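You operate a simulated robot arm through the tools that you are given. There is no shell and no other tool. Be economical: measure what you need, move in short steps, check, and stop when the job is done.

You are at the controls of a simulated two-armed robot. One attempt, no reset.

## Task
Wipe up the spill on the top of the steel table with the grey rag there and put it back.

The check looks at the end state, three seconds after you hand in, the way a careful person would. Anything else that was tipped, shoved, dropped, spilled or broken makes it a failure.

## Robot
Two 7-joint arms with two-finger parallel grippers on one trunk, on a base that drives. Base frame: it is fixed to the floor where the robot stands at the start and does not move with it; the origin is under the middle of the robot, x ahead of it, y to its left, z up. Readings come in mm, degrees, newtons and seconds.
The left shoulder is at the start at [60, 189, 1153], the right one opposite. With the tool pointing down near the work surface each hand reaches from about 100 to 640 mm from the robot's upright axis, wherever it stands, measured 20 degrees to its own side. Payload 3.43 kg a hand.
Tool frame (each hand has its own): the origin (TCP) lies between the finger pads and is the grasp point; the fingertips stand 30 mm ahead of it; z points along the fingers, y is the line along which they close. Largest opening 94 mm; finger width 28, thickness 10; the body of the gripper, 50 by 96 mm, starts 55 mm behind the TCP.
Orientation is that of the tool frame in the base frame, as [roll, pitch, yaw] about the fixed x, y, z axes, in that order (R = Rz(yaw) Ry(pitch) Rx(roll)). With the fingers straight down and closing along the base's y, the tool's x points along the base's -x, its y along +y and its z along -z.

## Interface
- The arms move only by the tool arm_command. It takes "left_plan", "right_plan" or both (then of equal length, played together; a hand with none holds still); each is a list of rows, each a list of 3 entries, a list of its own where there are three numbers: the shift along the tool's x, y, z in units of 20 mm (1.0 is 20 mm), then the turn, a rotation vector about the tool's x, y, z in units of 4 degrees (1.0 is 4 degrees), then the closure in counts, from 0 (fully open) to 255 (shut). In form: [[[dx, dy, dz], [ax, ay, az], gripper], ...]. A call has 1 to 20 rows; each row shifts and turns the commanded pose from where the row before left it, along the tool's axes as they then stand. A call with a number of a shift or a turn outside -1 to 1 is refused whole. A row lasts 0.2 s, in which the tool goes at most 50 mm and 8.6 degrees; a call with a longer step from one row to the next is refused whole, and so is a gripper value outside its range. A pose out of reach is approached as far as the arm can. The call stops where the force on the tool passes 40 N (or 10 N more than at its start, if that is more) or the arm is blocked; 0.2 s more then pass. Each finger travels about 153 mm/s and halts on what it meets, pressing with about 43 N; the grip force reading is that of the motor and also rises with nothing between the fingers. The clock runs only during rows and for 0.2 s after the last one: add rows that do not move to give the fingers time. It gives the time, the measured TCP pose, the force on the tool (base axes), the opening and the grip force at its end, in the units of the frame above (readings bear some noise), with the torque about the TCP (base axes, N m) and any sound that the robot's microphone picked up.
- Cameras (640 x 400 px; columns grow to the right, rows downward): "scene" is now at [3.3, -12.3, 1684]; the picture's right is [-0.17, -0.98, 0.00], its down [-0.88, 0.16, -0.45] and it looks along [0.44, -0.08, -0.89] (base axes); focal length 264 px, centre (320, 200). "left" rides on the left gripper at [76, -14, -103] in its tool frame; the picture's right is [0.18, 0.98, 0.00], its down [-0.75, 0.14, -0.64] and it looks along [-0.63, 0.12, 0.77] (tool axes); focal length 243 px, centre (320, 200). "right" rides on the right gripper at [76, 14, -103] in its tool frame; the picture's right is [-0.18, 0.98, 0.00], its down [-0.75, -0.14, -0.64] and it looks along [-0.63, -0.12, 0.77] (tool axes); focal length 243 px, centre (320, 200). There is no depth. A picture from a camera that has moved, and an enlarged one, comes with that camera's place and axes in the base frame and with its lens.
- snapshot(camera): a new picture of that camera. It takes no simulated time.
- move_column(by): slides the trunk up (or, below 0, down) by that many mm; the arms and the scene camera ride with it, the base frame stays. It gives what a move gives, with no picture.
- roll_base(legs): drives the robot by 1 to 6 legs, each [ahead, left, turn to the left] in mm, mm and degrees, along the robot's own axes; the way and the turn of a leg run together, so that a leg with both is an arc; at most 1500 mm and 180 degrees a leg. The arms and the cameras ride along, it lands a little off, and it stops where it bumps. It gives what a move gives.
- aim_head(pan, tilt): turns the head with the scene camera to pan (to the left, within 86 degrees either way) and tilt (down, from -29 to 69), counted from straight ahead of the robot. It gives what a move gives.
- inspect(camera, box): a new picture of the part [left, top, right, bottom] of that camera's present view, enlarged. It takes no simulated time.
- close_job(): hands the job in; it is judged then, once.

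Go step by step. Nothing tells you exact positions but the pictures and the camera data: compare them with the known pose of the tool, close in by small moves and look again before you grip or let go. The budget is 120 turns and 108 pictures, counting those below and the enlarged ones. Unless the task says otherwise, let go and move clear before handing in, and close with one line.

The tools are called after "Call:" by a JSON object that holds its "op" and its "data". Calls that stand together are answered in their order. arm_command: Moves the arms, as the interface text tells. Its arguments: {"type":"object","properties":{"left_plan":{"type":"array","items":{"type":"array"}},"right_plan":{"type":"array","items":{"type":"array"}}},"required":[]} The other tools are called the same way: move_column (by) slides the trunk up or down; roll_base (legs) drives the base; aim_head (pan, tilt) turns the head that bears the scene camera; snapshot (camera) takes a picture; inspect (camera, box) takes an enlarged picture of a part of a camera's view; close_job () hands the job in.

At the start:

```text
t: 0.0
left_position: [463.2, 141.2, 1045.6]
left_orientation: [180.0, 0.0, -180.0]
left_ft_force: [0.3, 0.4, -0.1]
left_moment: [-0.02, -0.01, -0.02]
left_grip_width: 94.1
left_finger_force: 0.0
right_position: [311.9, -157.8, 1081.9]
right_orientation: [-180.0, 0.1, -180.0]
right_ft_force: [0.3, -0.5, 0.6]
right_moment: [0.01, -0.04, 0.04]
right_grip_width: 94.0
right_finger_force: 0.0
trunk travel left (down, up): [-825.0, 165.0]
robot x, y, heading: [-2.0, 0.7, 0.2]
head pan, tilt: [-10.0, 63.3]
```

scene: 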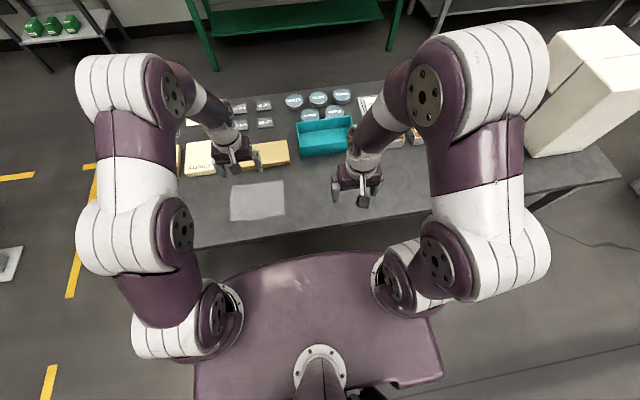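
right: 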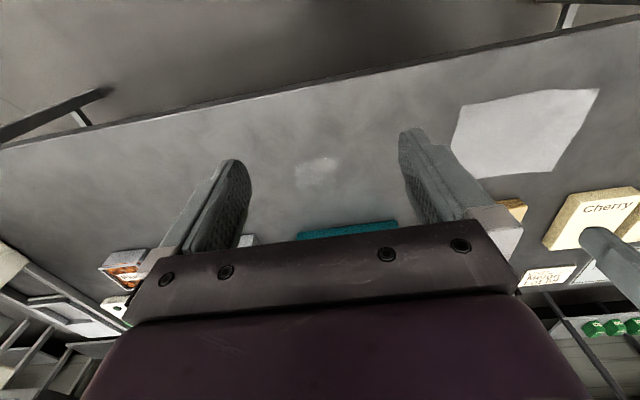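
left: 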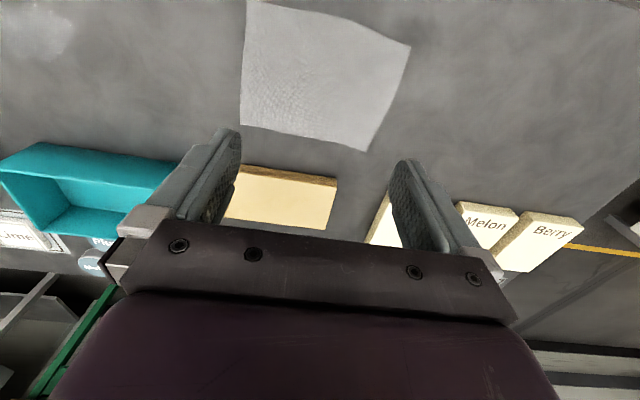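

I see the steel table ahead with a grey rag at its left front, and a faint lighter patch (likely the spill) nearer the middle. I'll look closer first.

Call:
{"op": "inspect", "data": {"camera": "scene", "box": [170, 80, 430, 250]}}

Call:
{"op": "inspect", "data": {"camera": "right", "box": [120, 60, 640, 300]}}

Call:
{"op": "inspect", "data": {"camera": "left", "box": [0, 0, 640, 280]}}

```text
2.35 times, centred on (300, 165) of scene
camera zoom: at [3.3, -12.3, 1684.0], right [-0.17, -0.98, 0.0], down [-0.88, 0.16, -0.45], along [0.44, -0.08, -0.89], focal length 621 px, centre (367, 282)
```

zoom: 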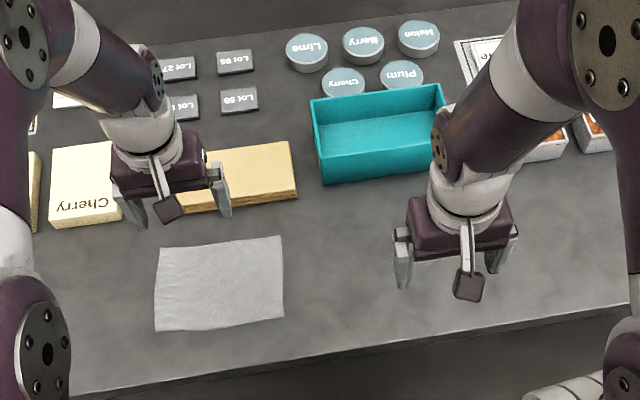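

```text
1.23 times, centred on (380, 180) of right
camera zoom: at [235.8, -142.7, 1184.9], right [0.18, 0.98, 0.0], down [0.75, -0.14, 0.64], along [0.63, -0.12, -0.77], focal length 299 px, centre (246, 225)
```

zoom: 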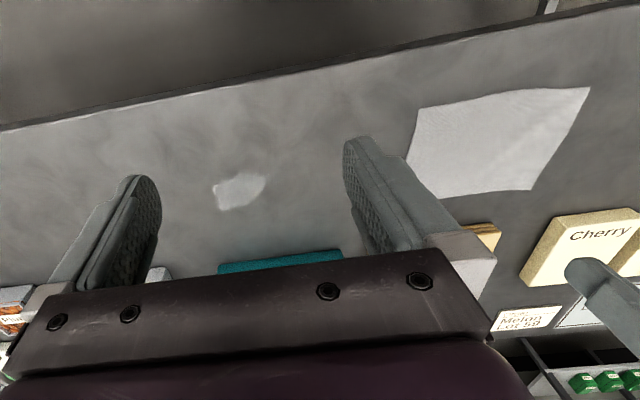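

```text
1.00 times, centred on (320, 140) of left (not enlarged: the box is as wide or as high as the picture)
camera zoom: at [389.2, 126.7, 1148.5], right [-0.18, 0.98, 0.0], down [0.75, 0.14, 0.64], along [0.63, 0.12, -0.77], focal length 243 px, centre (320, 260)
```

zoom: 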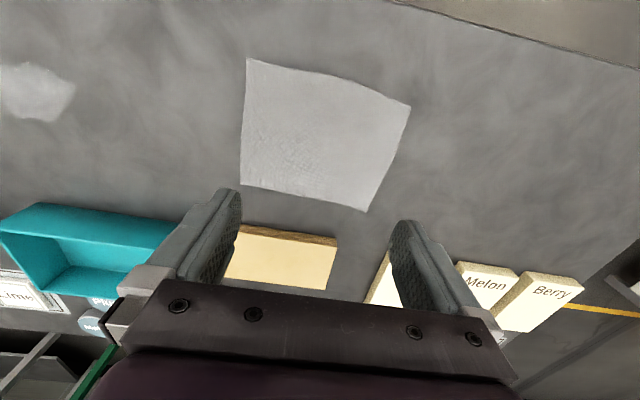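

The spill is a pale patch at about (485, -200) and the table top is at z≈794. The rag is roughly 200 x 150 mm, centred at about (484, 138). I'll shift the base right so that the left hand can reach both, then look again.

Call:
{"op": "roll_base", "data": {"legs": [[0, -170, 0]]}}

Call:
{"op": "snapshot", "data": {"camera": "scene"}}

Call:
{"op": "snapshot", "data": {"camera": "left"}}

```text
t: 1.4
left_position: [464.6, -22.5, 1044.6]
left_orientation: [-179.9, 0.0, -179.8]
left_ft_force: [-0.1, -1.0, -0.7]
left_moment: [0.01, -0.02, 0.01]
left_grip_width: 93.9
left_finger_force: 0.1
right_position: [312.8, -321.7, 1082.2]
right_orientation: [-179.9, 0.0, -179.9]
right_ft_force: [0.2, -0.3, -0.2]
right_moment: [0.0, -0.02, -0.01]
right_grip_width: 93.7
right_finger_force: 0.1
trunk travel left (down, up): [-825.0, 165.0]
robot x, y, heading: [1.2, -167.4, 0.1]
head pan, tilt: [-10.0, 63.3]
```

```text
101 pictures are left
camera scene: at [3.7, -177.8, 1684.0], right [-0.17, -0.99, 0.0], down [-0.88, 0.15, -0.45], along [0.44, -0.08, -0.89], focal length 264 px, centre (320, 200)
```

scene: 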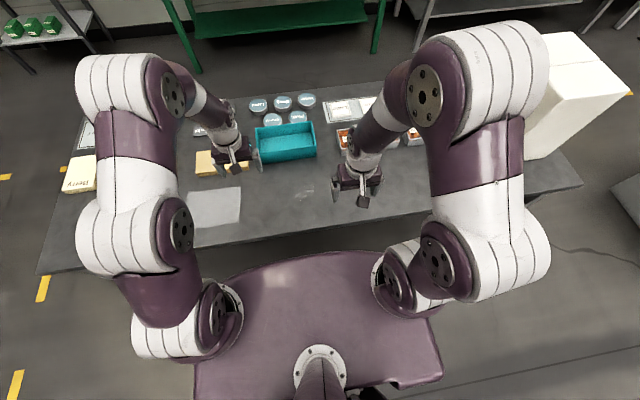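

```text
100 pictures are left
camera left: at [389.0, -37.9, 1148.3], right [-0.19, 0.98, 0.0], down [0.75, 0.14, 0.64], along [0.63, 0.12, -0.77], focal length 243 px, centre (320, 200)
```

left: 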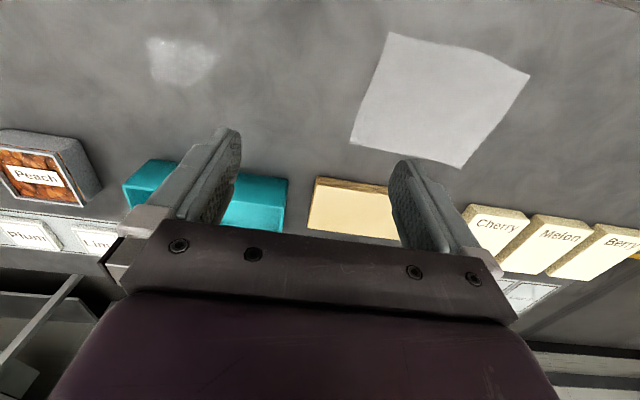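

Stereo agrees: rag corners are near (406,50), (416,246), (563,238) and (550,36), and the spill is centred at (486,-199), about 90 x 75 mm. I'll lower the left hand over the rag to see its make and thickness.

Call:
{"op": "arm_command", "data": {"left_plan": [[[0, 0.92, 0.8], [0, 0, 0], 0], [[0, 0.92, 0.8], [0, 0, 0], 0], [[0, 0.92, 0.8], [0, 0, 0], 0], [[0, 0.92, 0.8], [0, 0, 0], 0], [[0, 0.92, 0.8], [0, 0, 0], 0], [[0, 0.92, 0.8], [0, 0, 0], 0], [[0, 0.92, 0.8], [0, 0, 0], 0], [[0, 0.92, 0.8], [0, 0, 0], 0], [[0, 0.92, 0.8], [0, 0, 0], 0]]}}

Call:
{"op": "snapshot", "data": {"camera": "left"}}

Call:
{"op": "snapshot", "data": {"camera": "scene"}}

```text
t: 3.5
left_position: [461.5, 141.3, 897.0]
left_orientation: [-179.9, 0.0, -179.8]
left_ft_force: [0.6, -0.2, 0.5]
left_moment: [0.0, -0.02, -0.03]
left_grip_width: 93.9
left_finger_force: 0.0
right_position: [313.1, -324.0, 1081.6]
right_orientation: [180.0, 0.0, -179.8]
right_ft_force: [-0.1, -0.6, -0.2]
right_moment: [0.01, 0.01, -0.01]
right_grip_width: 94.1
right_finger_force: 0.1
trunk travel left (down, up): [-825.0, 165.0]
robot x, y, heading: [4.1, -170.8, 0.3]
head pan, tilt: [-10.0, 63.3]
```

```text
99 pictures are left
camera left: at [386.1, 126.7, 1000.3], right [-0.19, 0.98, 0.0], down [0.75, 0.14, 0.64], along [0.63, 0.12, -0.77], focal length 243 px, centre (320, 200)
```

left: 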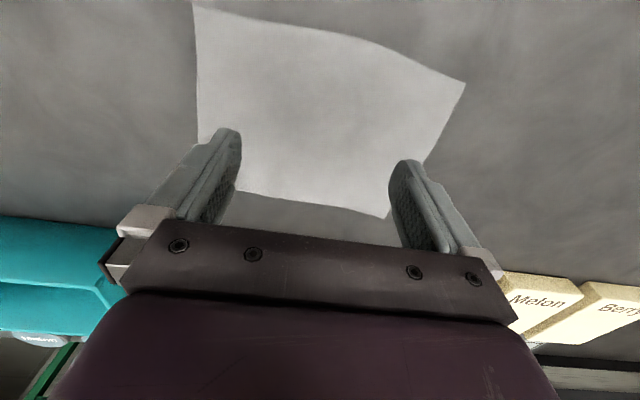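

```text
98 pictures are left
camera scene: at [4.1, -178.7, 1684.0], right [-0.17, -0.99, 0.0], down [-0.88, 0.15, -0.45], along [0.44, -0.08, -0.89], focal length 264 px, centre (320, 200)
```

scene: 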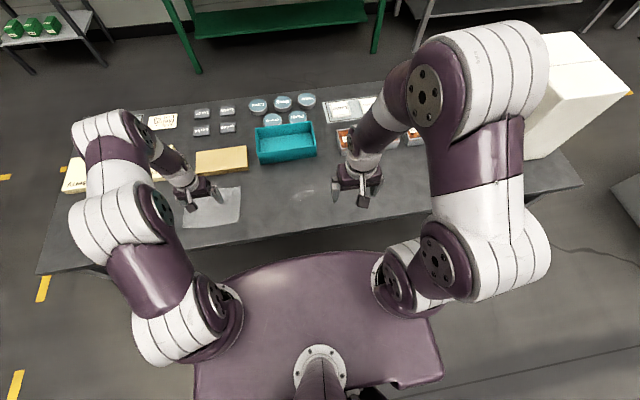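

The rag looks like a thin soft cloth lying flat. I'll centre over it, come down until the tips touch, and try pressing and sliding it across so that it stays flat.

Call:
{"op": "arm_command", "data": {"left_plan": [[[-1, 0, 0.6], [0, 0, 0], 0], [[-0.12, 0.1, 0.8], [0, 0, 0], 0], [[0, 0, 0.8], [0, 0, 0], 0], [[0, 0, 0.8], [0, 0, 0], 0], [[0, 0, 0.25], [0, 0, 0], 0]]}}

Call:
{"op": "snapshot", "data": {"camera": "left"}}

```text
t: 4.7
left_position: [485.4, 144.7, 835.5]
left_orientation: [179.9, 0.0, -179.8]
left_ft_force: [0.3, -0.3, -0.2]
left_moment: [0.0, 0.01, 0.0]
left_grip_width: 94.1
left_finger_force: 0.1
right_position: [311.8, -323.7, 1081.2]
right_orientation: [-180.0, 0.0, -179.8]
right_ft_force: [0.2, 0.1, 0.3]
right_moment: [-0.01, 0.02, -0.02]
right_grip_width: 94.0
right_finger_force: 0.0
trunk travel left (down, up): [-825.0, 165.0]
robot x, y, heading: [0.3, -169.0, 0.1]
head pan, tilt: [-10.0, 63.3]
```

```text
97 pictures are left
camera left: at [409.8, 129.7, 938.6], right [-0.19, 0.98, 0.0], down [0.75, 0.14, 0.64], along [0.63, 0.12, -0.77], focal length 243 px, centre (320, 200)
```

left: 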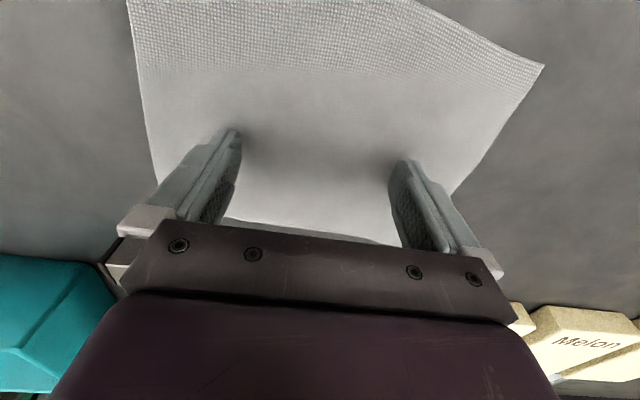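

The tips are a few millimetres above the cloth. I'll lower in 2 mm steps until I feel contact.

Call:
{"op": "arm_command", "data": {"left_plan": [[[0, 0, 0.15], [0, 0, 0], 0], [[0, 0, 0.1], [0, 0, 0], 0], [[0, 0, 0.1], [0, 0, 0], 0], [[0, 0, 0.1], [0, 0, 0], 0]]}}

```text
t: 5.7
left_position: [485.1, 143.9, 830.8]
left_orientation: [179.9, 0.2, -179.7]
left_ft_force: [-3.3, 3.2, 28.6]
left_moment: [-0.98, 0.22, -0.17]
left_grip_width: 93.0
left_finger_force: 0.2
right_position: [310.6, -325.8, 1083.2]
right_orientation: [-180.0, 0.2, -179.8]
right_ft_force: [0.1, 0.3, -0.1]
right_moment: [0.01, 0.02, 0.01]
right_grip_width: 94.1
right_finger_force: 0.0
trunk travel left (down, up): [-825.0, 165.0]
robot x, y, heading: [-1.0, -167.7, 0.2]
head pan, tilt: [-10.0, 63.3]
```

Contact force is about 28 N at z≈831. I'll ease off slightly and try a short slide toward the spill to see if the rag follows.

Call:
{"op": "arm_command", "data": {"left_plan": [[[0, -0.25, -0.05], [0, 0, 0], 0], [[0, -0.5, 0], [0, 0, 0], 0], [[0, -0.5, 0], [0, 0, 0], 0], [[0, -0.5, 0], [0, 0, 0], 0]]}}

Call:
{"op": "snapshot", "data": {"camera": "left"}}

```text
t: 6.7
left_position: [485.4, 107.6, 831.9]
left_orientation: [180.0, 0.2, -179.8]
left_ft_force: [-0.7, 6.9, 37.7]
left_moment: [-0.91, 0.11, -0.02]
left_grip_width: 91.9
left_finger_force: 0.1
right_position: [309.0, -325.2, 1082.2]
right_orientation: [179.9, 0.2, -179.8]
right_ft_force: [-1.0, 0.1, -0.6]
right_moment: [0.0, 0.01, -0.01]
right_grip_width: 94.1
right_finger_force: 0.1
trunk travel left (down, up): [-825.0, 165.0]
robot x, y, heading: [-0.7, -168.1, 0.2]
head pan, tilt: [-10.0, 63.3]
```

```text
96 pictures are left
camera left: at [409.1, 92.9, 933.9], right [-0.19, 0.98, 0.0], down [0.75, 0.14, 0.65], along [0.63, 0.12, -0.76], focal length 243 px, centre (320, 200)
```

left: 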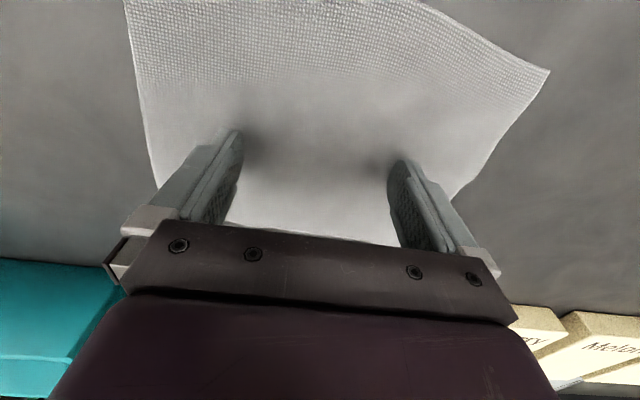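

The rag follows flat under the fingertips. I'll ease the pressure and keep sliding toward the spill.

Call:
{"op": "arm_command", "data": {"left_plan": [[[0, -0.3, -0.1], [0, 0, 0], 0], [[0, -0.5, 0], [0, 0, 0], 0], [[0, -0.5, 0], [0, 0, 0], 0], [[0, -0.5, 0], [0, 0, 0], 0], [[0, -0.5, 0], [0, 0, 0], 0], [[0, -0.5, 0], [0, 0, 0], 0], [[0, -0.5, 0], [0, 0, 0], 0], [[0, -0.5, 0], [0, 0, 0], 0], [[0, -0.5, 0], [0, 0, 0], 0], [[0, -0.5, 0], [0, 0, 0], 0]]}}

Call:
{"op": "snapshot", "data": {"camera": "left"}}

```text
t: 8.8
left_position: [487.1, 11.7, 831.8]
left_orientation: [179.9, 0.0, -179.9]
left_ft_force: [0.0, 1.8, 15.1]
left_moment: [0.01, -0.01, 0.0]
left_grip_width: 93.6
left_finger_force: 0.1
right_position: [310.9, -325.4, 1081.3]
right_orientation: [-179.9, 0.1, -179.8]
right_ft_force: [-0.1, 1.1, -0.6]
right_moment: [0.0, -0.01, 0.0]
right_grip_width: 93.9
right_finger_force: 0.0
trunk travel left (down, up): [-825.0, 165.0]
robot x, y, heading: [1.2, -167.0, 0.1]
head pan, tilt: [-10.0, 63.3]
```

```text
95 pictures are left
camera left: at [410.8, -2.6, 934.3], right [-0.19, 0.98, 0.0], down [0.75, 0.14, 0.64], along [0.63, 0.12, -0.77], focal length 243 px, centre (320, 200)
```

left: 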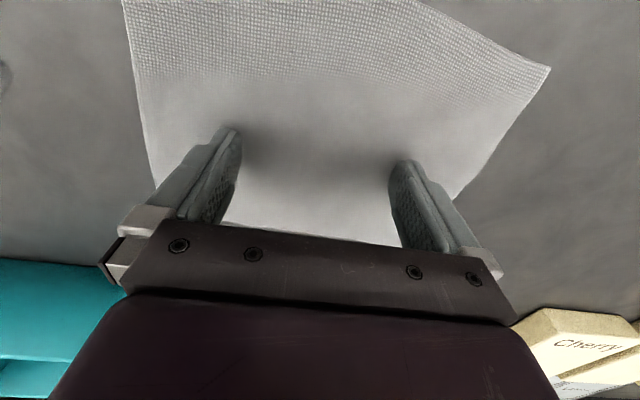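

It's holding at 15 N. I'll continue across to the spill.

Call:
{"op": "arm_command", "data": {"left_plan": [[[0, -0.5, 0.04], [0, 0, 0], 0], [[0, -0.5, 0], [0, 0, 0], 0], [[0, -0.5, 0], [0, 0, 0], 0], [[0, -0.5, 0], [0, 0, 0], 0], [[0, -0.5, 0], [0, 0, 0], 0], [[0, -0.5, 0], [0, 0, 0], 0], [[0, -0.5, 0], [0, 0, 0], 0], [[0, -0.5, 0], [0, 0, 0], 0], [[0, -0.5, 0], [0, 0, 0], 0], [[0, -0.5, 0], [0, 0, 0], 0], [[0, -0.5, 0], [0, 0, 0], 0], [[0, -0.5, 0], [0, 0, 0], 0], [[0, -0.5, 0], [0, 0, 0], 0], [[0, -0.5, 0], [0, 0, 0], 0], [[0, -0.5, 0], [0, 0, 0], 0], [[0, -0.5, 0], [0, 0, 0], 0], [[0, -0.5, 0], [0, 0, 0], 0], [[0, -0.5, 0], [0, 0, 0], 0], [[0, -0.5, 0], [0, 0, 0], 0], [[0, -0.5, 0], [0, 0, 0], 0]]}}

Call:
{"op": "snapshot", "data": {"camera": "left"}}

Call:
{"op": "snapshot", "data": {"camera": "scene"}}

```text
t: 10.4
left_position: [488.1, -52.0, 831.7]
left_orientation: [-180.0, 0.3, -179.8]
left_ft_force: [-4.1, 0.9, 22.7]
left_moment: [-0.08, 0.25, 0.0]
left_grip_width: 94.1
left_finger_force: 0.1
right_position: [310.6, -324.8, 1081.8]
right_orientation: [180.0, 0.2, -179.8]
right_ft_force: [0.7, -0.2, -0.8]
right_moment: [0.03, 0.04, 0.01]
right_grip_width: 94.1
right_finger_force: 0.0
trunk travel left (down, up): [-825.0, 165.0]
robot x, y, heading: [0.1, -169.2, 0.2]
head pan, tilt: [-10.0, 63.3]
stopped in row 7 (left hand): the force on the tool passed its limit at 41 N (the readings are from after the stop); the commanded pose is now the measured one
```

```text
94 pictures are left
camera left: at [412.3, -66.6, 934.0], right [-0.19, 0.98, 0.0], down [0.75, 0.14, 0.65], along [0.63, 0.12, -0.76], focal length 243 px, centre (320, 200)
```

left: 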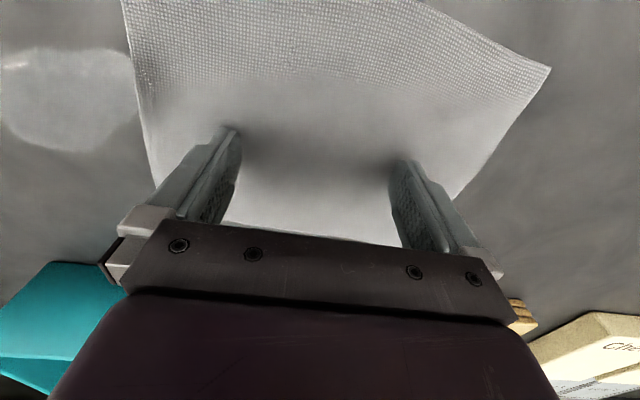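

```text
93 pictures are left
camera scene: at [1.4, -181.0, 1683.7], right [-0.17, -0.99, 0.0], down [-0.88, 0.15, -0.45], along [0.44, -0.08, -0.89], focal length 264 px, centre (320, 200)
```

scene: 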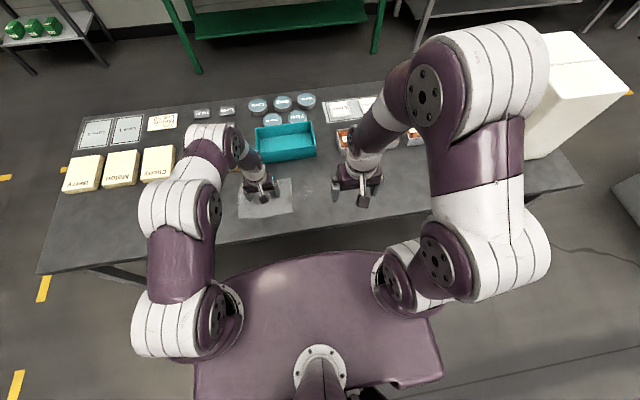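

It stopped on a force spike but the rag still follows. I'll go on in shorter batches, moving the right hand a bit out of the way as well.

Call:
{"op": "arm_command", "data": {"left_plan": [[[0, -0.4, 0], [0, 0, 0], 0], [[0, -0.5, 0], [0, 0, 0], 0], [[0, -0.5, 0], [0, 0, 0], 0], [[0, -0.5, 0], [0, 0, 0], 0], [[0, -0.5, 0], [0, 0, 0], 0], [[0, -0.5, 0], [0, 0, 0], 0], [[0, -0.5, 0], [0, 0, 0], 0], [[0, -0.5, 0], [0, 0, 0], 0]], "right_plan": [[[0, -0.5, 0], [0, 0, 0], 0], [[0, -0.5, 0], [0, 0, 0], 0], [[0, -0.5, 0], [0, 0, 0], 0], [[0, -0.5, 0], [0, 0, 0], 0], [[0, -0.5, 0], [0, 0, 0], 0], [[0, -0.5, 0], [0, 0, 0], 0], [[0, -0.5, 0], [0, 0, 0], 0], [[0, -0.5, 0], [0, 0, 0], 0]]}}

Call:
{"op": "snapshot", "data": {"camera": "left"}}

```text
t: 12.2
left_position: [486.7, -129.3, 831.3]
left_orientation: [-179.9, 0.1, -179.7]
left_ft_force: [-0.6, 4.2, 18.1]
left_moment: [0.13, 0.02, -0.02]
left_grip_width: 93.2
left_finger_force: 0.0
right_position: [312.6, -405.8, 1081.9]
right_orientation: [179.9, 0.1, -179.7]
right_ft_force: [0.1, -0.6, 0.8]
right_moment: [0.01, -0.02, -0.01]
right_grip_width: 94.2
right_finger_force: 0.0
trunk travel left (down, up): [-825.0, 165.0]
robot x, y, heading: [-0.5, -168.4, 0.0]
head pan, tilt: [-10.0, 63.3]
```

```text
92 pictures are left
camera left: at [410.7, -144.5, 934.2], right [-0.19, 0.98, 0.0], down [0.75, 0.14, 0.64], along [0.63, 0.12, -0.77], focal length 243 px, centre (320, 200)
```

left: 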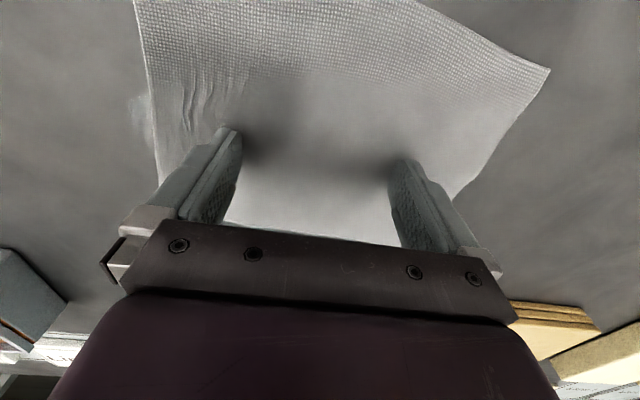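

The rag's leading edge is over the spill, with slight wrinkles. I'll go on until the hand is over the spill's centre.

Call:
{"op": "arm_command", "data": {"left_plan": [[[0, -0.4, 0], [0, 0, 0], 0], [[0, -0.4, 0], [0, 0, 0], 0], [[0, -0.4, 0], [0, 0, 0], 0], [[0, -0.4, 0], [0, 0, 0], 0], [[0, -0.4, 0], [0, 0, 0], 0], [[0, -0.4, 0], [0, 0, 0], 0], [[0, -0.4, 0], [0, 0, 0], 0], [[0, -0.4, 0], [0, 0, 0], 0], [[0, -0.4, 0], [0, 0, 0], 0]]}}

Call:
{"op": "snapshot", "data": {"camera": "left"}}

Call:
{"op": "inspect", "data": {"camera": "scene", "box": [200, 110, 430, 260]}}

```text
t: 14.2
left_position: [487.5, -201.7, 831.5]
left_orientation: [179.9, 0.0, -179.7]
left_ft_force: [0.2, 3.7, 16.8]
left_moment: [0.42, 0.06, 0.0]
left_grip_width: 94.1
left_finger_force: 0.1
right_position: [312.9, -404.6, 1082.3]
right_orientation: [-179.9, 0.1, -179.8]
right_ft_force: [0.3, -0.2, 0.0]
right_moment: [-0.01, 0.02, -0.01]
right_grip_width: 94.1
right_finger_force: 0.1
trunk travel left (down, up): [-825.0, 165.0]
robot x, y, heading: [-0.4, -167.1, -0.0]
head pan, tilt: [-10.0, 63.3]
```

```text
91 pictures are left
camera left: at [411.4, -216.4, 934.2], right [-0.19, 0.98, 0.0], down [0.75, 0.14, 0.64], along [0.63, 0.12, -0.77], focal length 243 px, centre (320, 200)
```

left: 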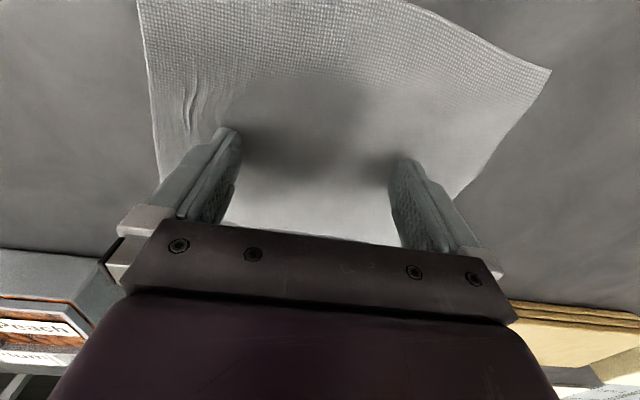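

```text
2.67 times, centred on (315, 185) of scene
camera zoom: at [1.5, -179.6, 1684.0], right [-0.17, -0.99, 0.0], down [-0.88, 0.15, -0.45], along [0.44, -0.08, -0.89], focal length 704 px, centre (333, 240)
```

zoom: 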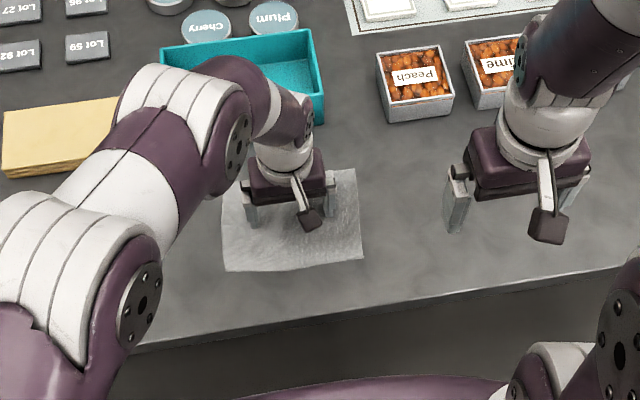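

The rag covers the spill and is darkening with moisture. I'll rub back and forth over it with small strokes in both directions.

Call:
{"op": "arm_command", "data": {"left_plan": [[[0.4, 0, 0], [0, 0, 0], 0], [[0.5, 0, 0], [0, 0, 0], 0], [[0.5, 0, 0], [0, 0, 0], 0], [[-0.4, 0, 0], [0, 0, 0], 0], [[-0.5, 0, 0], [0, 0, 0], 0], [[-0.5, 0, 0], [0, 0, 0], 0], [[-0.5, 0, 0], [0, 0, 0], 0], [[-0.4, 0, 0], [0, 0, 0], 0], [[-0.4, 0, 0], [0, 0, 0], 0], [[0.4, 0, 0], [0, 0, 0], 0], [[0.4, 0, 0], [0, 0, 0], 0], [[0.4, 0, 0], [0, 0, 0], 0]]}}

Call:
{"op": "snapshot", "data": {"camera": "left"}}

```text
t: 16.8
left_position: [490.9, -201.6, 832.0]
left_orientation: [-180.0, 0.2, -179.7]
left_ft_force: [3.8, 1.2, 25.6]
left_moment: [0.54, -0.07, -0.01]
left_grip_width: 93.6
left_finger_force: 0.1
right_position: [312.5, -404.7, 1082.4]
right_orientation: [-180.0, 0.1, -179.8]
right_ft_force: [0.3, -0.2, 0.4]
right_moment: [-0.02, -0.03, 0.0]
right_grip_width: 94.1
right_finger_force: 0.0
trunk travel left (down, up): [-825.0, 165.0]
robot x, y, heading: [-2.0, -171.2, 0.4]
head pan, tilt: [-10.0, 63.3]
```

```text
89 pictures are left
camera left: at [415.4, -216.4, 934.1], right [-0.19, 0.98, 0.0], down [0.75, 0.14, 0.64], along [0.63, 0.12, -0.77], focal length 243 px, centre (320, 200)
```

left: 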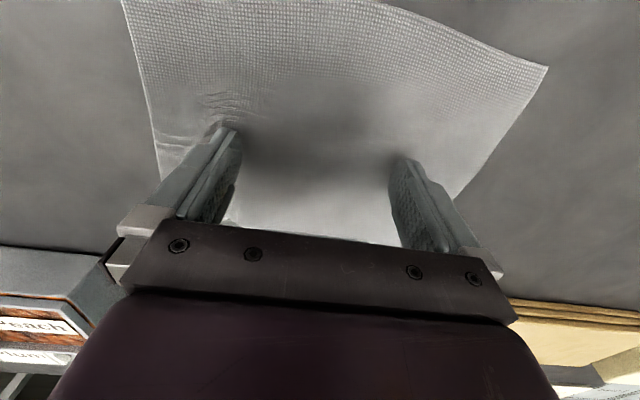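

Good contact. Next come strokes along y over the same spot.

Call:
{"op": "arm_command", "data": {"left_plan": [[[0, 0.4, 0], [0, 0, 0], 0], [[0, 0.5, 0], [0, 0, 0], 0], [[0, 0.5, 0], [0, 0, 0], 0], [[0, 0.5, 0], [0, 0, 0], 0], [[0, -0.4, 0], [0, 0, 0], 0], [[0, -0.5, 0], [0, 0, 0], 0], [[0, -0.5, 0], [0, 0, 0], 0], [[0, -0.5, 0], [0, 0, 0], 0], [[0, -0.5, 0], [0, 0, 0], 0], [[0, -0.5, 0], [0, 0, 0], 0], [[0, -0.5, 0], [0, 0, 0], 0], [[0, -0.4, 0], [0, 0, 0], 0], [[0, 0.4, 0], [0, 0, 0], 0], [[0, 0.5, 0], [0, 0, 0], 0], [[0, 0.5, 0], [0, 0, 0], 0], [[0, 0.5, 0], [0, 0, 0], 0]]}}

Call:
{"op": "snapshot", "data": {"camera": "left"}}

```text
t: 18.4
left_position: [490.9, -189.2, 832.6]
left_orientation: [-179.9, 0.4, -179.6]
left_ft_force: [-4.4, 1.4, 22.2]
left_moment: [0.79, 0.26, 0.06]
left_grip_width: 94.0
left_finger_force: 0.1
right_position: [312.5, -406.0, 1082.3]
right_orientation: [-179.9, 0.1, -179.8]
right_ft_force: [-0.2, 0.9, -0.3]
right_moment: [-0.03, 0.03, -0.01]
right_grip_width: 93.9
right_finger_force: 0.1
trunk travel left (down, up): [-825.0, 165.0]
robot x, y, heading: [5.0, -165.6, 0.2]
head pan, tilt: [-10.0, 63.3]
stopped in row 8 (left hand): the force on the tool passed its limit at 41 N (the readings are from after the stop); the commanded pose is now the measured one
```

```text
88 pictures are left
camera left: at [415.8, -204.1, 933.9], right [-0.19, 0.98, 0.0], down [0.75, 0.15, 0.65], along [0.64, 0.12, -0.76], focal length 243 px, centre (320, 200)
```

left: 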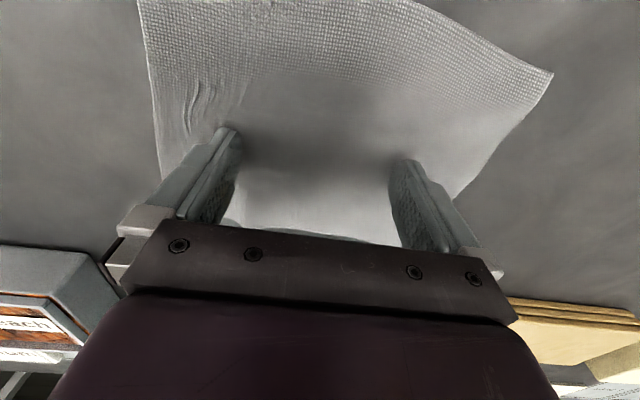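

Still aligned. One more stroke past the right side, then I'll slide left to uncover the spot and check it.

Call:
{"op": "arm_command", "data": {"left_plan": [[[0, -0.4, 0], [0, 0, 0], 0], [[0, -0.5, 0], [0, 0, 0], 0], [[0, -0.5, 0], [0, 0, 0], 0], [[0, -0.5, 0], [0, 0, 0], 0], [[0, -0.4, 0], [0, 0, 0], 0], [[0, 0.4, 0], [0, 0, 0], 0], [[0, 0.5, 0], [0, 0, 0], 0], [[0, 0.5, 0], [0, 0, 0], 0], [[0, 0.5, 0], [0, 0, 0], 0], [[0, 0.5, 0], [0, 0, 0], 0], [[0, 0.5, 0], [0, 0, 0], 0], [[0, 0.5, 0], [0, 0, 0], 0]]}}

```text
t: 20.6
left_position: [494.9, -190.3, 831.4]
left_orientation: [-179.8, 0.5, -179.8]
left_ft_force: [-3.7, -0.6, 21.2]
left_moment: [1.15, 0.33, 0.21]
left_grip_width: 93.7
left_finger_force: 0.1
right_position: [311.7, -404.8, 1082.1]
right_orientation: [-180.0, -0.1, -179.7]
right_ft_force: [0.5, 0.8, 1.0]
right_moment: [-0.01, 0.02, -0.02]
right_grip_width: 94.1
right_finger_force: 0.0
trunk travel left (down, up): [-825.0, 165.0]
robot x, y, heading: [-0.7, -168.1, 0.2]
head pan, tilt: [-10.0, 63.3]
stopped in row 11 (left hand): the force on the tool passed its limit at 41 N (the readings are from after the stop); the commanded pose is now the measured one
```

Call:
{"op": "arm_command", "data": {"left_plan": [[[0.1, 0.4, -0.05], [0, 0, 0], 0], [[0.1, 0.5, 0], [0, 0, 0], 0], [[0, 0.5, 0], [0, 0, 0], 0], [[0, 0.5, 0], [0, 0, 0], 0], [[0, 0.5, 0], [0, 0, 0], 0], [[0, 0.5, 0], [0, 0, 0], 0], [[0, 0.5, 0], [0, 0, 0], 0], [[0, 0.5, 0], [0, 0, 0], 0], [[0, 0.5, 0], [0, 0, 0], 0], [[0, 0.5, 0], [0, 0, 0], 0], [[0, 0.5, 0], [0, 0, 0], 0], [[0, 0.5, 0], [0, 0, 0], 0], [[0, 0.5, 0], [0, 0, 0], 0], [[0, 0.5, 0], [0, 0, 0], 0], [[0, 0.5, 0], [0, 0, 0], 0], [[0, 0.5, 0], [0, 0, 0], 0]]}}

Call:
{"op": "snapshot", "data": {"camera": "left"}}

Call:
{"op": "inspect", "data": {"camera": "scene", "box": [200, 110, 430, 260]}}

Call:
{"op": "snapshot", "data": {"camera": "right"}}

```text
t: 24.0
left_position: [488.7, -33.6, 831.3]
left_orientation: [-179.9, 0.5, -179.8]
left_ft_force: [1.0, -6.2, 23.2]
left_moment: [0.53, 0.15, 0.04]
left_grip_width: 92.5
left_finger_force: 0.1
right_position: [312.0, -407.1, 1084.7]
right_orientation: [179.9, 0.1, -179.8]
right_ft_force: [0.3, -0.6, 0.0]
right_moment: [0.01, -0.01, 0.02]
right_grip_width: 93.9
right_finger_force: 0.0
trunk travel left (down, up): [-825.0, 165.0]
robot x, y, heading: [2.8, -163.6, 0.2]
head pan, tilt: [-10.0, 63.3]
```

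```text
87 pictures are left
camera left: at [412.5, -49.1, 933.8], right [-0.19, 0.98, 0.0], down [0.75, 0.14, 0.65], along [0.64, 0.12, -0.76], focal length 243 px, centre (320, 200)
```

left: 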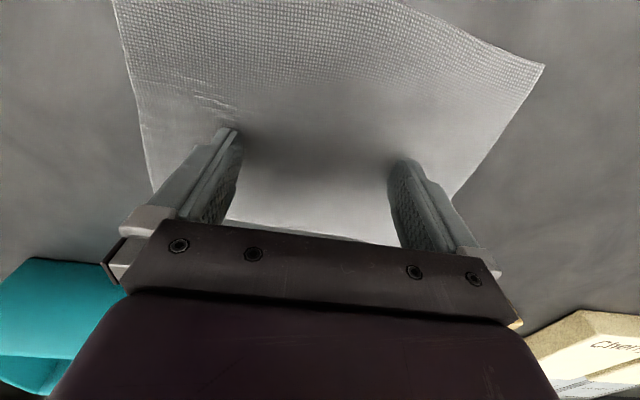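

```text
2.67 times, centred on (315, 185) of scene
camera zoom: at [0.5, -181.6, 1684.0], right [-0.17, -0.99, 0.0], down [-0.88, 0.15, -0.45], along [0.45, -0.08, -0.89], focal length 704 px, centre (333, 240)
```

zoom: 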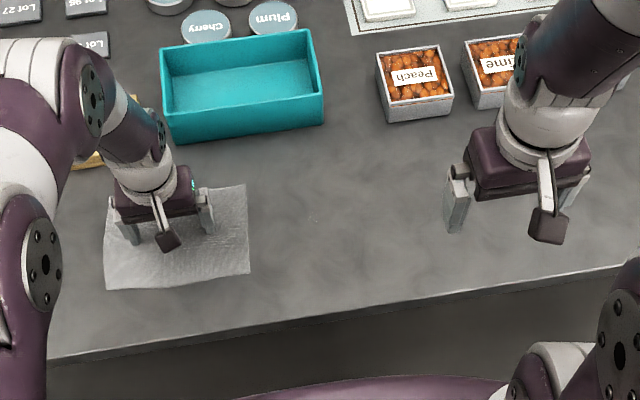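

```text
85 pictures are left
camera right: at [235.6, -391.4, 1186.1], right [0.18, 0.98, 0.0], down [0.75, -0.14, 0.64], along [0.63, -0.11, -0.77], focal length 243 px, centre (320, 200)
```

right: 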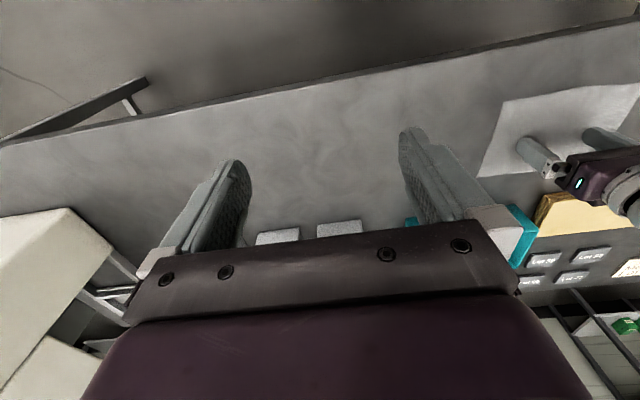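

The spot looks clean from here. I'll zoom in to be sure no trace is left.

Call:
{"op": "inspect", "data": {"camera": "scene", "box": [270, 155, 350, 210]}}

Call:
{"op": "inspect", "data": {"camera": "left", "box": [0, 0, 200, 200]}}

```text
7.27 times, centred on (310, 182) of scene
camera zoom: at [0.5, -181.6, 1684.0], right [-0.17, -0.99, 0.0], down [-0.88, 0.15, -0.45], along [0.45, -0.08, -0.89], focal length 1920 px, centre (393, 327)
```

zoom: 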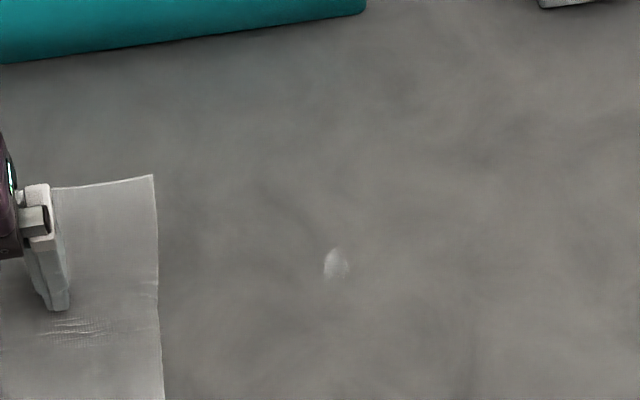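

```text
2.00 times, centred on (100, 100) of left
camera zoom: at [412.5, -49.1, 933.8], right [-0.19, 0.98, 0.0], down [0.75, 0.14, 0.65], along [0.64, 0.12, -0.76], focal length 485 px, centre (760, 400)
```

zoom: 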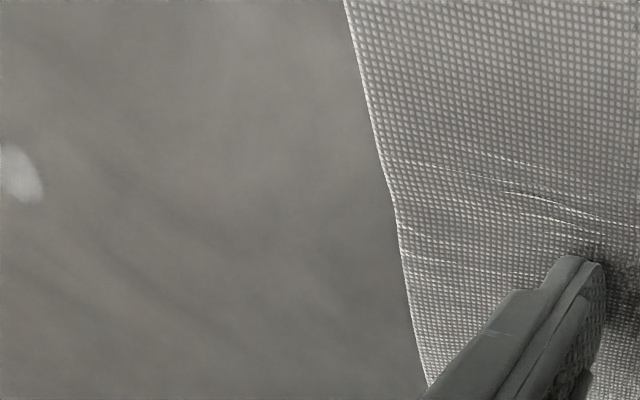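

A small residue, about 13 mm, remains near (493, -239). I'll slide back over it and rub that spot harder.

Call:
{"op": "arm_command", "data": {"left_plan": [[[0, -0.4, 0], [0, 0, 0], 0], [[0, -0.5, 0], [0, 0, 0], 0], [[0, -0.5, 0], [0, 0, 0], 0], [[0, -0.5, 0], [0, 0, 0], 0], [[0, -0.5, 0], [0, 0, 0], 0], [[0, -0.5, 0], [0, 0, 0], 0], [[0, -0.5, 0], [0, 0, 0], 0], [[0, -0.5, 0], [0, 0, 0], 0], [[0, -0.5, 0], [0, 0, 0], 0], [[0, -0.5, 0], [0, 0, 0], 0], [[0, -0.5, 0], [0, 0, 0], 0], [[0, -0.5, 0], [0, 0, 0], 0], [[0, -0.5, 0], [0, 0, 0], 0], [[0, -0.5, 0], [0, 0, 0], 0], [[0, -0.5, 0], [0, 0, 0], 0], [[0, -0.5, 0], [0, 0, 0], 0]]}}

```text
t: 27.4
left_position: [489.8, -189.8, 830.3]
left_orientation: [-180.0, 0.5, -179.8]
left_ft_force: [-1.3, 5.8, 25.6]
left_moment: [1.33, 0.23, 0.01]
left_grip_width: 94.4
left_finger_force: 0.2
right_position: [311.5, -404.7, 1083.4]
right_orientation: [-180.0, 0.1, -179.7]
right_ft_force: [0.2, -0.1, -0.3]
right_moment: [-0.02, 0.01, 0.0]
right_grip_width: 93.7
right_finger_force: 0.1
trunk travel left (down, up): [-825.0, 165.0]
robot x, y, heading: [0.8, -166.1, 0.3]
head pan, tilt: [-10.0, 63.3]
```

The moment shows that nearly all the pressure is on the left finger, so the right one wasn't wiping. I'll tilt the hand slightly to even it out and rub.

Call:
{"op": "arm_command", "data": {"left_plan": [[[0, 0, 0], [-0.15, 0, 0], 0], [[0, -0.4, 0], [0, 0, 0], 0], [[0, -0.4, 0], [0, 0, 0], 0], [[0, 0.4, 0], [0, 0, 0], 0], [[0, 0.4, 0], [0, 0, 0], 0]]}}

```text
t: 28.6
left_position: [488.9, -190.4, 830.9]
left_orientation: [179.6, 0.4, -179.8]
left_ft_force: [0.1, -5.7, 19.4]
left_moment: [-1.29, 0.13, 0.05]
left_grip_width: 94.1
left_finger_force: 0.0
right_position: [312.1, -405.6, 1081.5]
right_orientation: [-179.9, 0.0, -179.8]
right_ft_force: [-0.2, -0.9, 0.2]
right_moment: [-0.03, 0.02, 0.0]
right_grip_width: 94.3
right_finger_force: 0.1
trunk travel left (down, up): [-825.0, 165.0]
robot x, y, heading: [0.9, -164.5, 0.0]
head pan, tilt: [-10.0, 63.3]
```

Now the right finger bears on the residue. I'll rub in x and y there.

Call:
{"op": "arm_command", "data": {"left_plan": [[[0.4, 0, 0], [0, 0, 0], 0], [[0.4, 0, 0], [0, 0, 0], 0], [[-0.4, 0, 0], [0, 0, 0], 0], [[-0.4, 0, 0], [0, 0, 0], 0], [[-0.4, 0, 0], [0, 0, 0], 0], [[-0.4, 0, 0], [0, 0, 0], 0], [[0, 0.4, 0], [0, 0, 0], 0], [[0.4, 0, 0], [0, 0, 0], 0], [[0.4, 0, 0], [0, 0, 0], 0], [[0.3, 0, 0], [0, 0, 0], 0], [[0, -0.4, 0], [0, 0, 0], 0], [[0, -0.3, 0], [0, 0, 0], 0], [[-0.4, 0, 0], [0, 0, 0], 0], [[-0.4, 0, 0], [0, 0, 0], 0], [[0.3, 0, 0], [0, 0, 0], 0], [[0.2, 0.3, 0], [0, 0, 0], 0]]}}

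Call:
{"op": "snapshot", "data": {"camera": "left"}}

```text
t: 32.0
left_position: [489.8, -190.6, 831.1]
left_orientation: [179.6, 0.6, -179.7]
left_ft_force: [5.7, -3.8, 20.6]
left_moment: [-1.3, -0.04, 0.32]
left_grip_width: 93.7
left_finger_force: 0.0
right_position: [312.2, -405.9, 1082.2]
right_orientation: [180.0, 0.1, -179.7]
right_ft_force: [-0.1, -0.3, -0.4]
right_moment: [0.0, -0.05, 0.02]
right_grip_width: 93.9
right_finger_force: 0.0
trunk travel left (down, up): [-825.0, 165.0]
robot x, y, heading: [-2.0, -168.3, 0.3]
head pan, tilt: [-10.0, 63.3]
```

```text
82 pictures are left
camera left: at [413.6, -205.8, 933.8], right [-0.19, 0.98, 0.01], down [0.75, 0.14, 0.65], along [0.64, 0.13, -0.76], focal length 243 px, centre (320, 200)
```

left: 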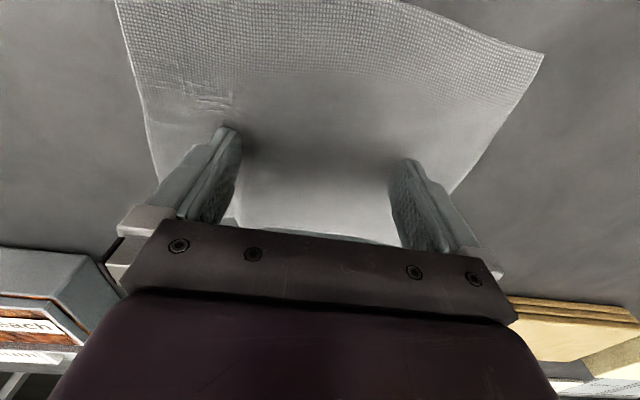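

The rag is still tidy. I'll level the hand and slide left again to check the spot.

Call:
{"op": "arm_command", "data": {"left_plan": [[[0, 0.4, 0], [0.075, 0, 0], 0], [[0, 0.5, 0], [0, 0, 0], 0], [[0, 0.5, 0], [0, 0, 0], 0], [[0, 0.5, 0], [0, 0, 0], 0], [[0, 0.5, 0], [0, 0, 0], 0], [[0, 0.5, 0], [0, 0, 0], 0], [[0, 0.5, 0], [0, 0, 0], 0], [[0, 0.5, 0], [0, 0, 0], 0], [[0, 0.5, 0], [0, 0, 0], 0], [[0, 0.5, 0], [0, 0, 0], 0], [[0, 0.5, 0], [0, 0, 0], 0], [[0, 0.5, 0], [0, 0, 0], 0], [[0, 0.5, 0], [0, 0, 0], 0], [[0, 0.5, 0], [0, 0, 0], 0], [[0, 0.5, 0], [0, 0, 0], 0], [[0, 0.5, 0], [0, 0, 0], 0], [[0, 0.5, 0], [0, 0, 0], 0]]}}

Call:
{"op": "inspect", "data": {"camera": "scene", "box": [260, 150, 360, 220]}}

Call:
{"op": "snapshot", "data": {"camera": "left"}}

```text
t: 35.6
left_position: [487.6, -22.8, 831.2]
left_orientation: [179.8, 0.5, -179.9]
left_ft_force: [-0.1, -2.0, 9.3]
left_moment: [-0.55, 0.06, 0.08]
left_grip_width: 94.1
left_finger_force: 0.0
right_position: [314.0, -404.6, 1083.1]
right_orientation: [180.0, 0.0, -179.7]
right_ft_force: [-1.0, -0.9, 0.5]
right_moment: [0.01, -0.02, 0.03]
right_grip_width: 93.8
right_finger_force: 0.0
trunk travel left (down, up): [-825.0, 165.0]
robot x, y, heading: [0.9, -164.5, 0.4]
head pan, tilt: [-10.0, 63.3]
```

```text
5.71 times, centred on (310, 185) of scene
camera zoom: at [2.5, -180.3, 1684.0], right [-0.17, -0.99, 0.0], down [-0.88, 0.15, -0.45], along [0.44, -0.08, -0.89], focal length 1508 px, centre (377, 286)
```

zoom: 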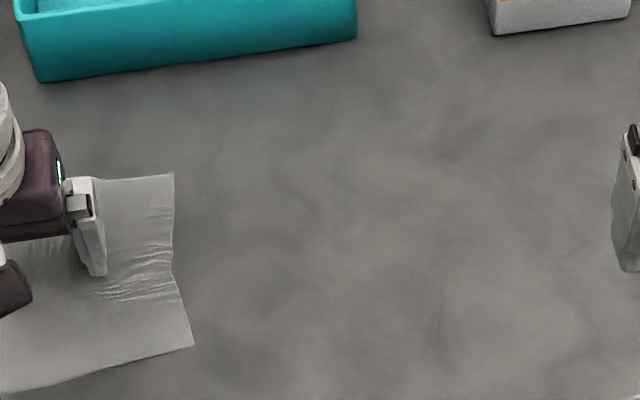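

```text
80 pictures are left
camera left: at [412.2, -38.2, 934.0], right [-0.19, 0.98, 0.0], down [0.75, 0.14, 0.65], along [0.64, 0.12, -0.76], focal length 243 px, centre (320, 200)
```

left: 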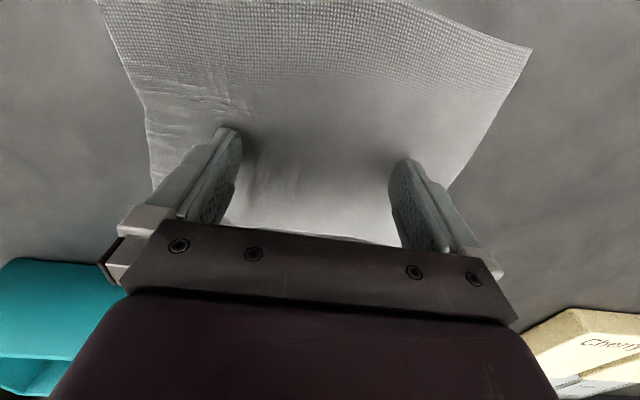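

The spill is fully gone and only light wrinkles show in the rag. I'll slide it home.

Call:
{"op": "arm_command", "data": {"left_plan": [[[0, 0.4, 0.05], [0.04, 0, 0], 0], [[0, 0.5, 0], [0, 0, 0], 0], [[0, 0.5, 0], [0, 0, 0], 0], [[0, 0.5, 0], [0, 0, 0], 0], [[0, 0.5, 0], [0, 0, 0], 0], [[0, 0.5, 0], [0, 0, 0], 0], [[0, 0.5, 0], [0, 0, 0], 0], [[0, 0.5, 0], [0, 0, 0], 0], [[0, 0.5, 0], [0, 0, 0], 0], [[0, 0.5, 0], [0, 0, 0], 0], [[0, 0.5, 0], [0, 0, 0], 0], [[0, 0.5, 0], [0, 0, 0], 0], [[0, 0.5, 0], [0, 0, 0], 0], [[0, 0.5, 0], [0, 0, 0], 0]]}}

Call:
{"op": "snapshot", "data": {"camera": "left"}}

Call:
{"op": "inspect", "data": {"camera": "scene", "box": [120, 120, 320, 250]}}

```text
t: 38.6
left_position: [488.2, 116.0, 832.3]
left_orientation: [179.9, 0.5, -179.8]
left_ft_force: [1.1, -5.9, 19.8]
left_moment: [-0.89, 0.11, 0.05]
left_grip_width: 93.7
left_finger_force: 0.0
right_position: [312.9, -405.2, 1083.2]
right_orientation: [179.9, 0.1, -179.7]
right_ft_force: [-1.0, -0.8, 0.2]
right_moment: [-0.01, 0.04, 0.03]
right_grip_width: 94.0
right_finger_force: 0.1
trunk travel left (down, up): [-825.0, 165.0]
robot x, y, heading: [3.1, -166.2, 0.3]
head pan, tilt: [-10.0, 63.3]
```

```text
79 pictures are left
camera left: at [412.4, 100.3, 933.9], right [-0.19, 0.98, 0.0], down [0.75, 0.14, 0.65], along [0.64, 0.12, -0.76], focal length 243 px, centre (320, 200)
```

left: 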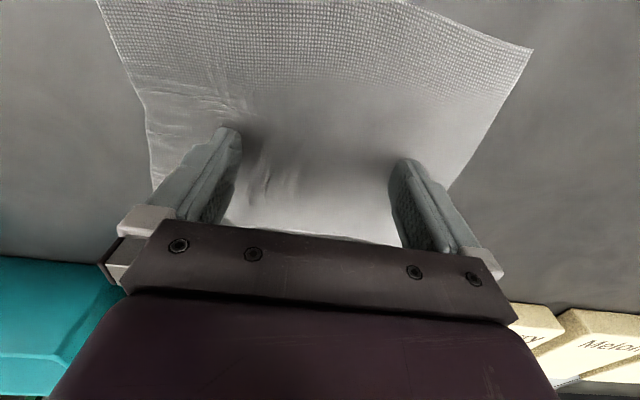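

```text
3.08 times, centred on (220, 185) of scene
camera zoom: at [1.0, -181.8, 1683.9], right [-0.17, -0.99, 0.0], down [-0.88, 0.15, -0.45], along [0.44, -0.08, -0.89], focal length 812 px, centre (628, 246)
```

zoom: 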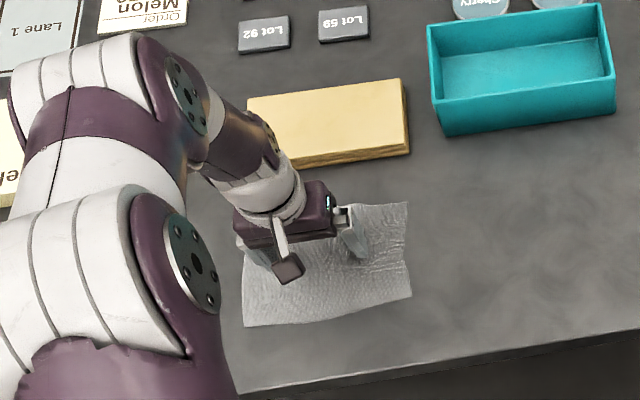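

The rag needs roughly 37 mm more to the left. I'll do that, then lift off straight up.

Call:
{"op": "arm_command", "data": {"left_plan": [[[0, 0.4, 0], [0, 0, 0], 0], [[0, 0.5, 0], [0, 0, 0], 0], [[0, 0.5, 0], [0, 0, 0], 0], [[0, 0.45, 0], [0, 0, 0], 0], [[0, 0, 0], [0, 0, 0], 0], [[0, 0, -0.2], [0, 0, 0], 0], [[0, 0, -0.3], [0, 0, 0], 0], [[0, 0, -0.5], [0, 0, 0], 0], [[0, 0, -1], [0, 0, 0], 0], [[0, 0, -1], [0, 0, 0], 0], [[0, 0, -1], [0, 0, 0], 0], [[0, 0, -1], [0, 0, 0], 0], [[0, 0, -1], [0, 0, 0], 0], [[0, 0, -1], [0, 0, 0], 0], [[0, 0, -1], [0, 0, 0], 0]]}}

Call:
{"op": "snapshot", "data": {"camera": "left"}}

Call:
{"op": "inspect", "data": {"camera": "scene", "box": [120, 120, 320, 250]}}

```text
t: 41.8
left_position: [489.6, 153.4, 990.5]
left_orientation: [-180.0, 0.3, -179.8]
left_ft_force: [-0.5, -0.2, -0.4]
left_moment: [-0.04, 0.02, -0.03]
left_grip_width: 94.0
left_finger_force: 0.0
right_position: [313.5, -404.2, 1083.6]
right_orientation: [180.0, 0.1, -179.7]
right_ft_force: [-0.1, -0.1, 0.0]
right_moment: [0.05, -0.01, 0.01]
right_grip_width: 94.0
right_finger_force: 0.1
trunk travel left (down, up): [-825.0, 165.0]
robot x, y, heading: [3.7, -171.4, 0.2]
head pan, tilt: [-10.0, 63.3]
```

```text
77 pictures are left
camera left: at [412.6, 139.4, 1093.2], right [-0.19, 0.98, 0.0], down [0.75, 0.14, 0.65], along [0.63, 0.12, -0.76], focal length 243 px, centre (320, 200)
```

left: 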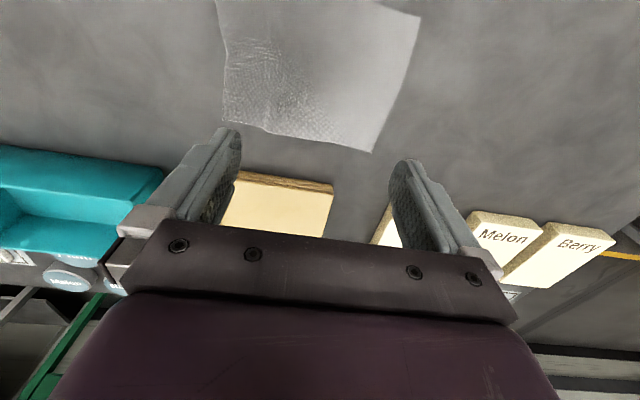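

```text
3.08 times, centred on (220, 185) of scene
camera zoom: at [3.1, -180.1, 1683.9], right [-0.17, -0.99, 0.0], down [-0.88, 0.15, -0.45], along [0.44, -0.08, -0.89], focal length 812 px, centre (628, 246)
```

zoom: 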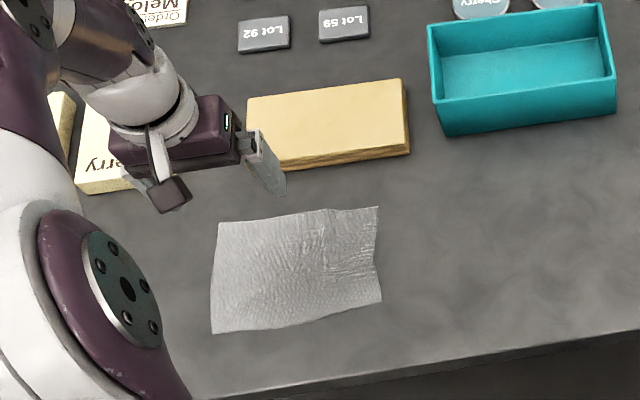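

The rag lies flat with its corners within about 12 mm of where they were. I'll check the whole table one last time.

Call:
{"op": "inspect", "data": {"camera": "scene", "box": [180, 90, 420, 250]}}

Call:
{"op": "inspect", "data": {"camera": "scene", "box": [240, 150, 340, 225]}}

```text
2.50 times, centred on (300, 170) of scene
camera zoom: at [3.1, -180.1, 1683.9], right [-0.17, -0.99, 0.0], down [-0.88, 0.15, -0.45], along [0.44, -0.08, -0.89], focal length 660 px, centre (370, 275)
```

zoom: 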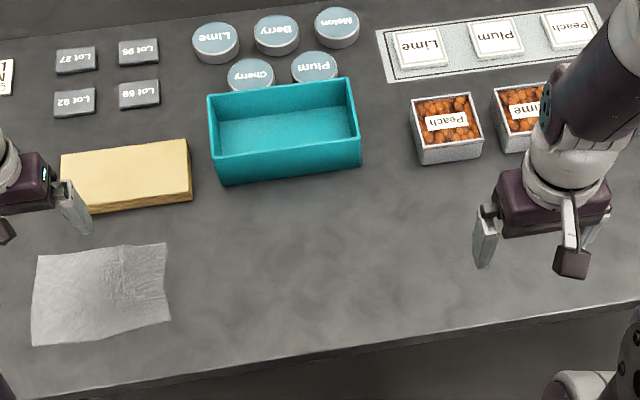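

```text
5.33 times, centred on (290, 188) of scene
camera zoom: at [3.1, -180.1, 1683.9], right [-0.17, -0.99, 0.0], down [-0.88, 0.15, -0.45], along [0.44, -0.08, -0.89], focal length 1408 px, centre (480, 267)
```

zoom: 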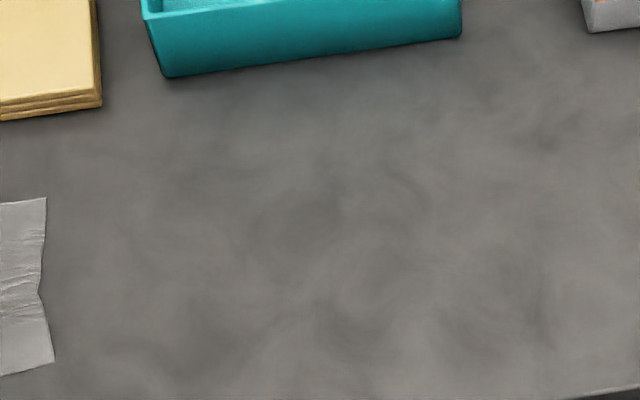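

The table is clean, the rag is back in its place, nothing else has moved and both hands are clear, so I'm handing in.

Call:
{"op": "close_job", "data": {}}

```text
The job is handed in.
```

I wiped up the spill with the grey rag, and the last close-up shows no trace of it. The rag is back flat in its place, within about 12 mm at the corners and lightly wrinkled, and nothing else on the table was moved.
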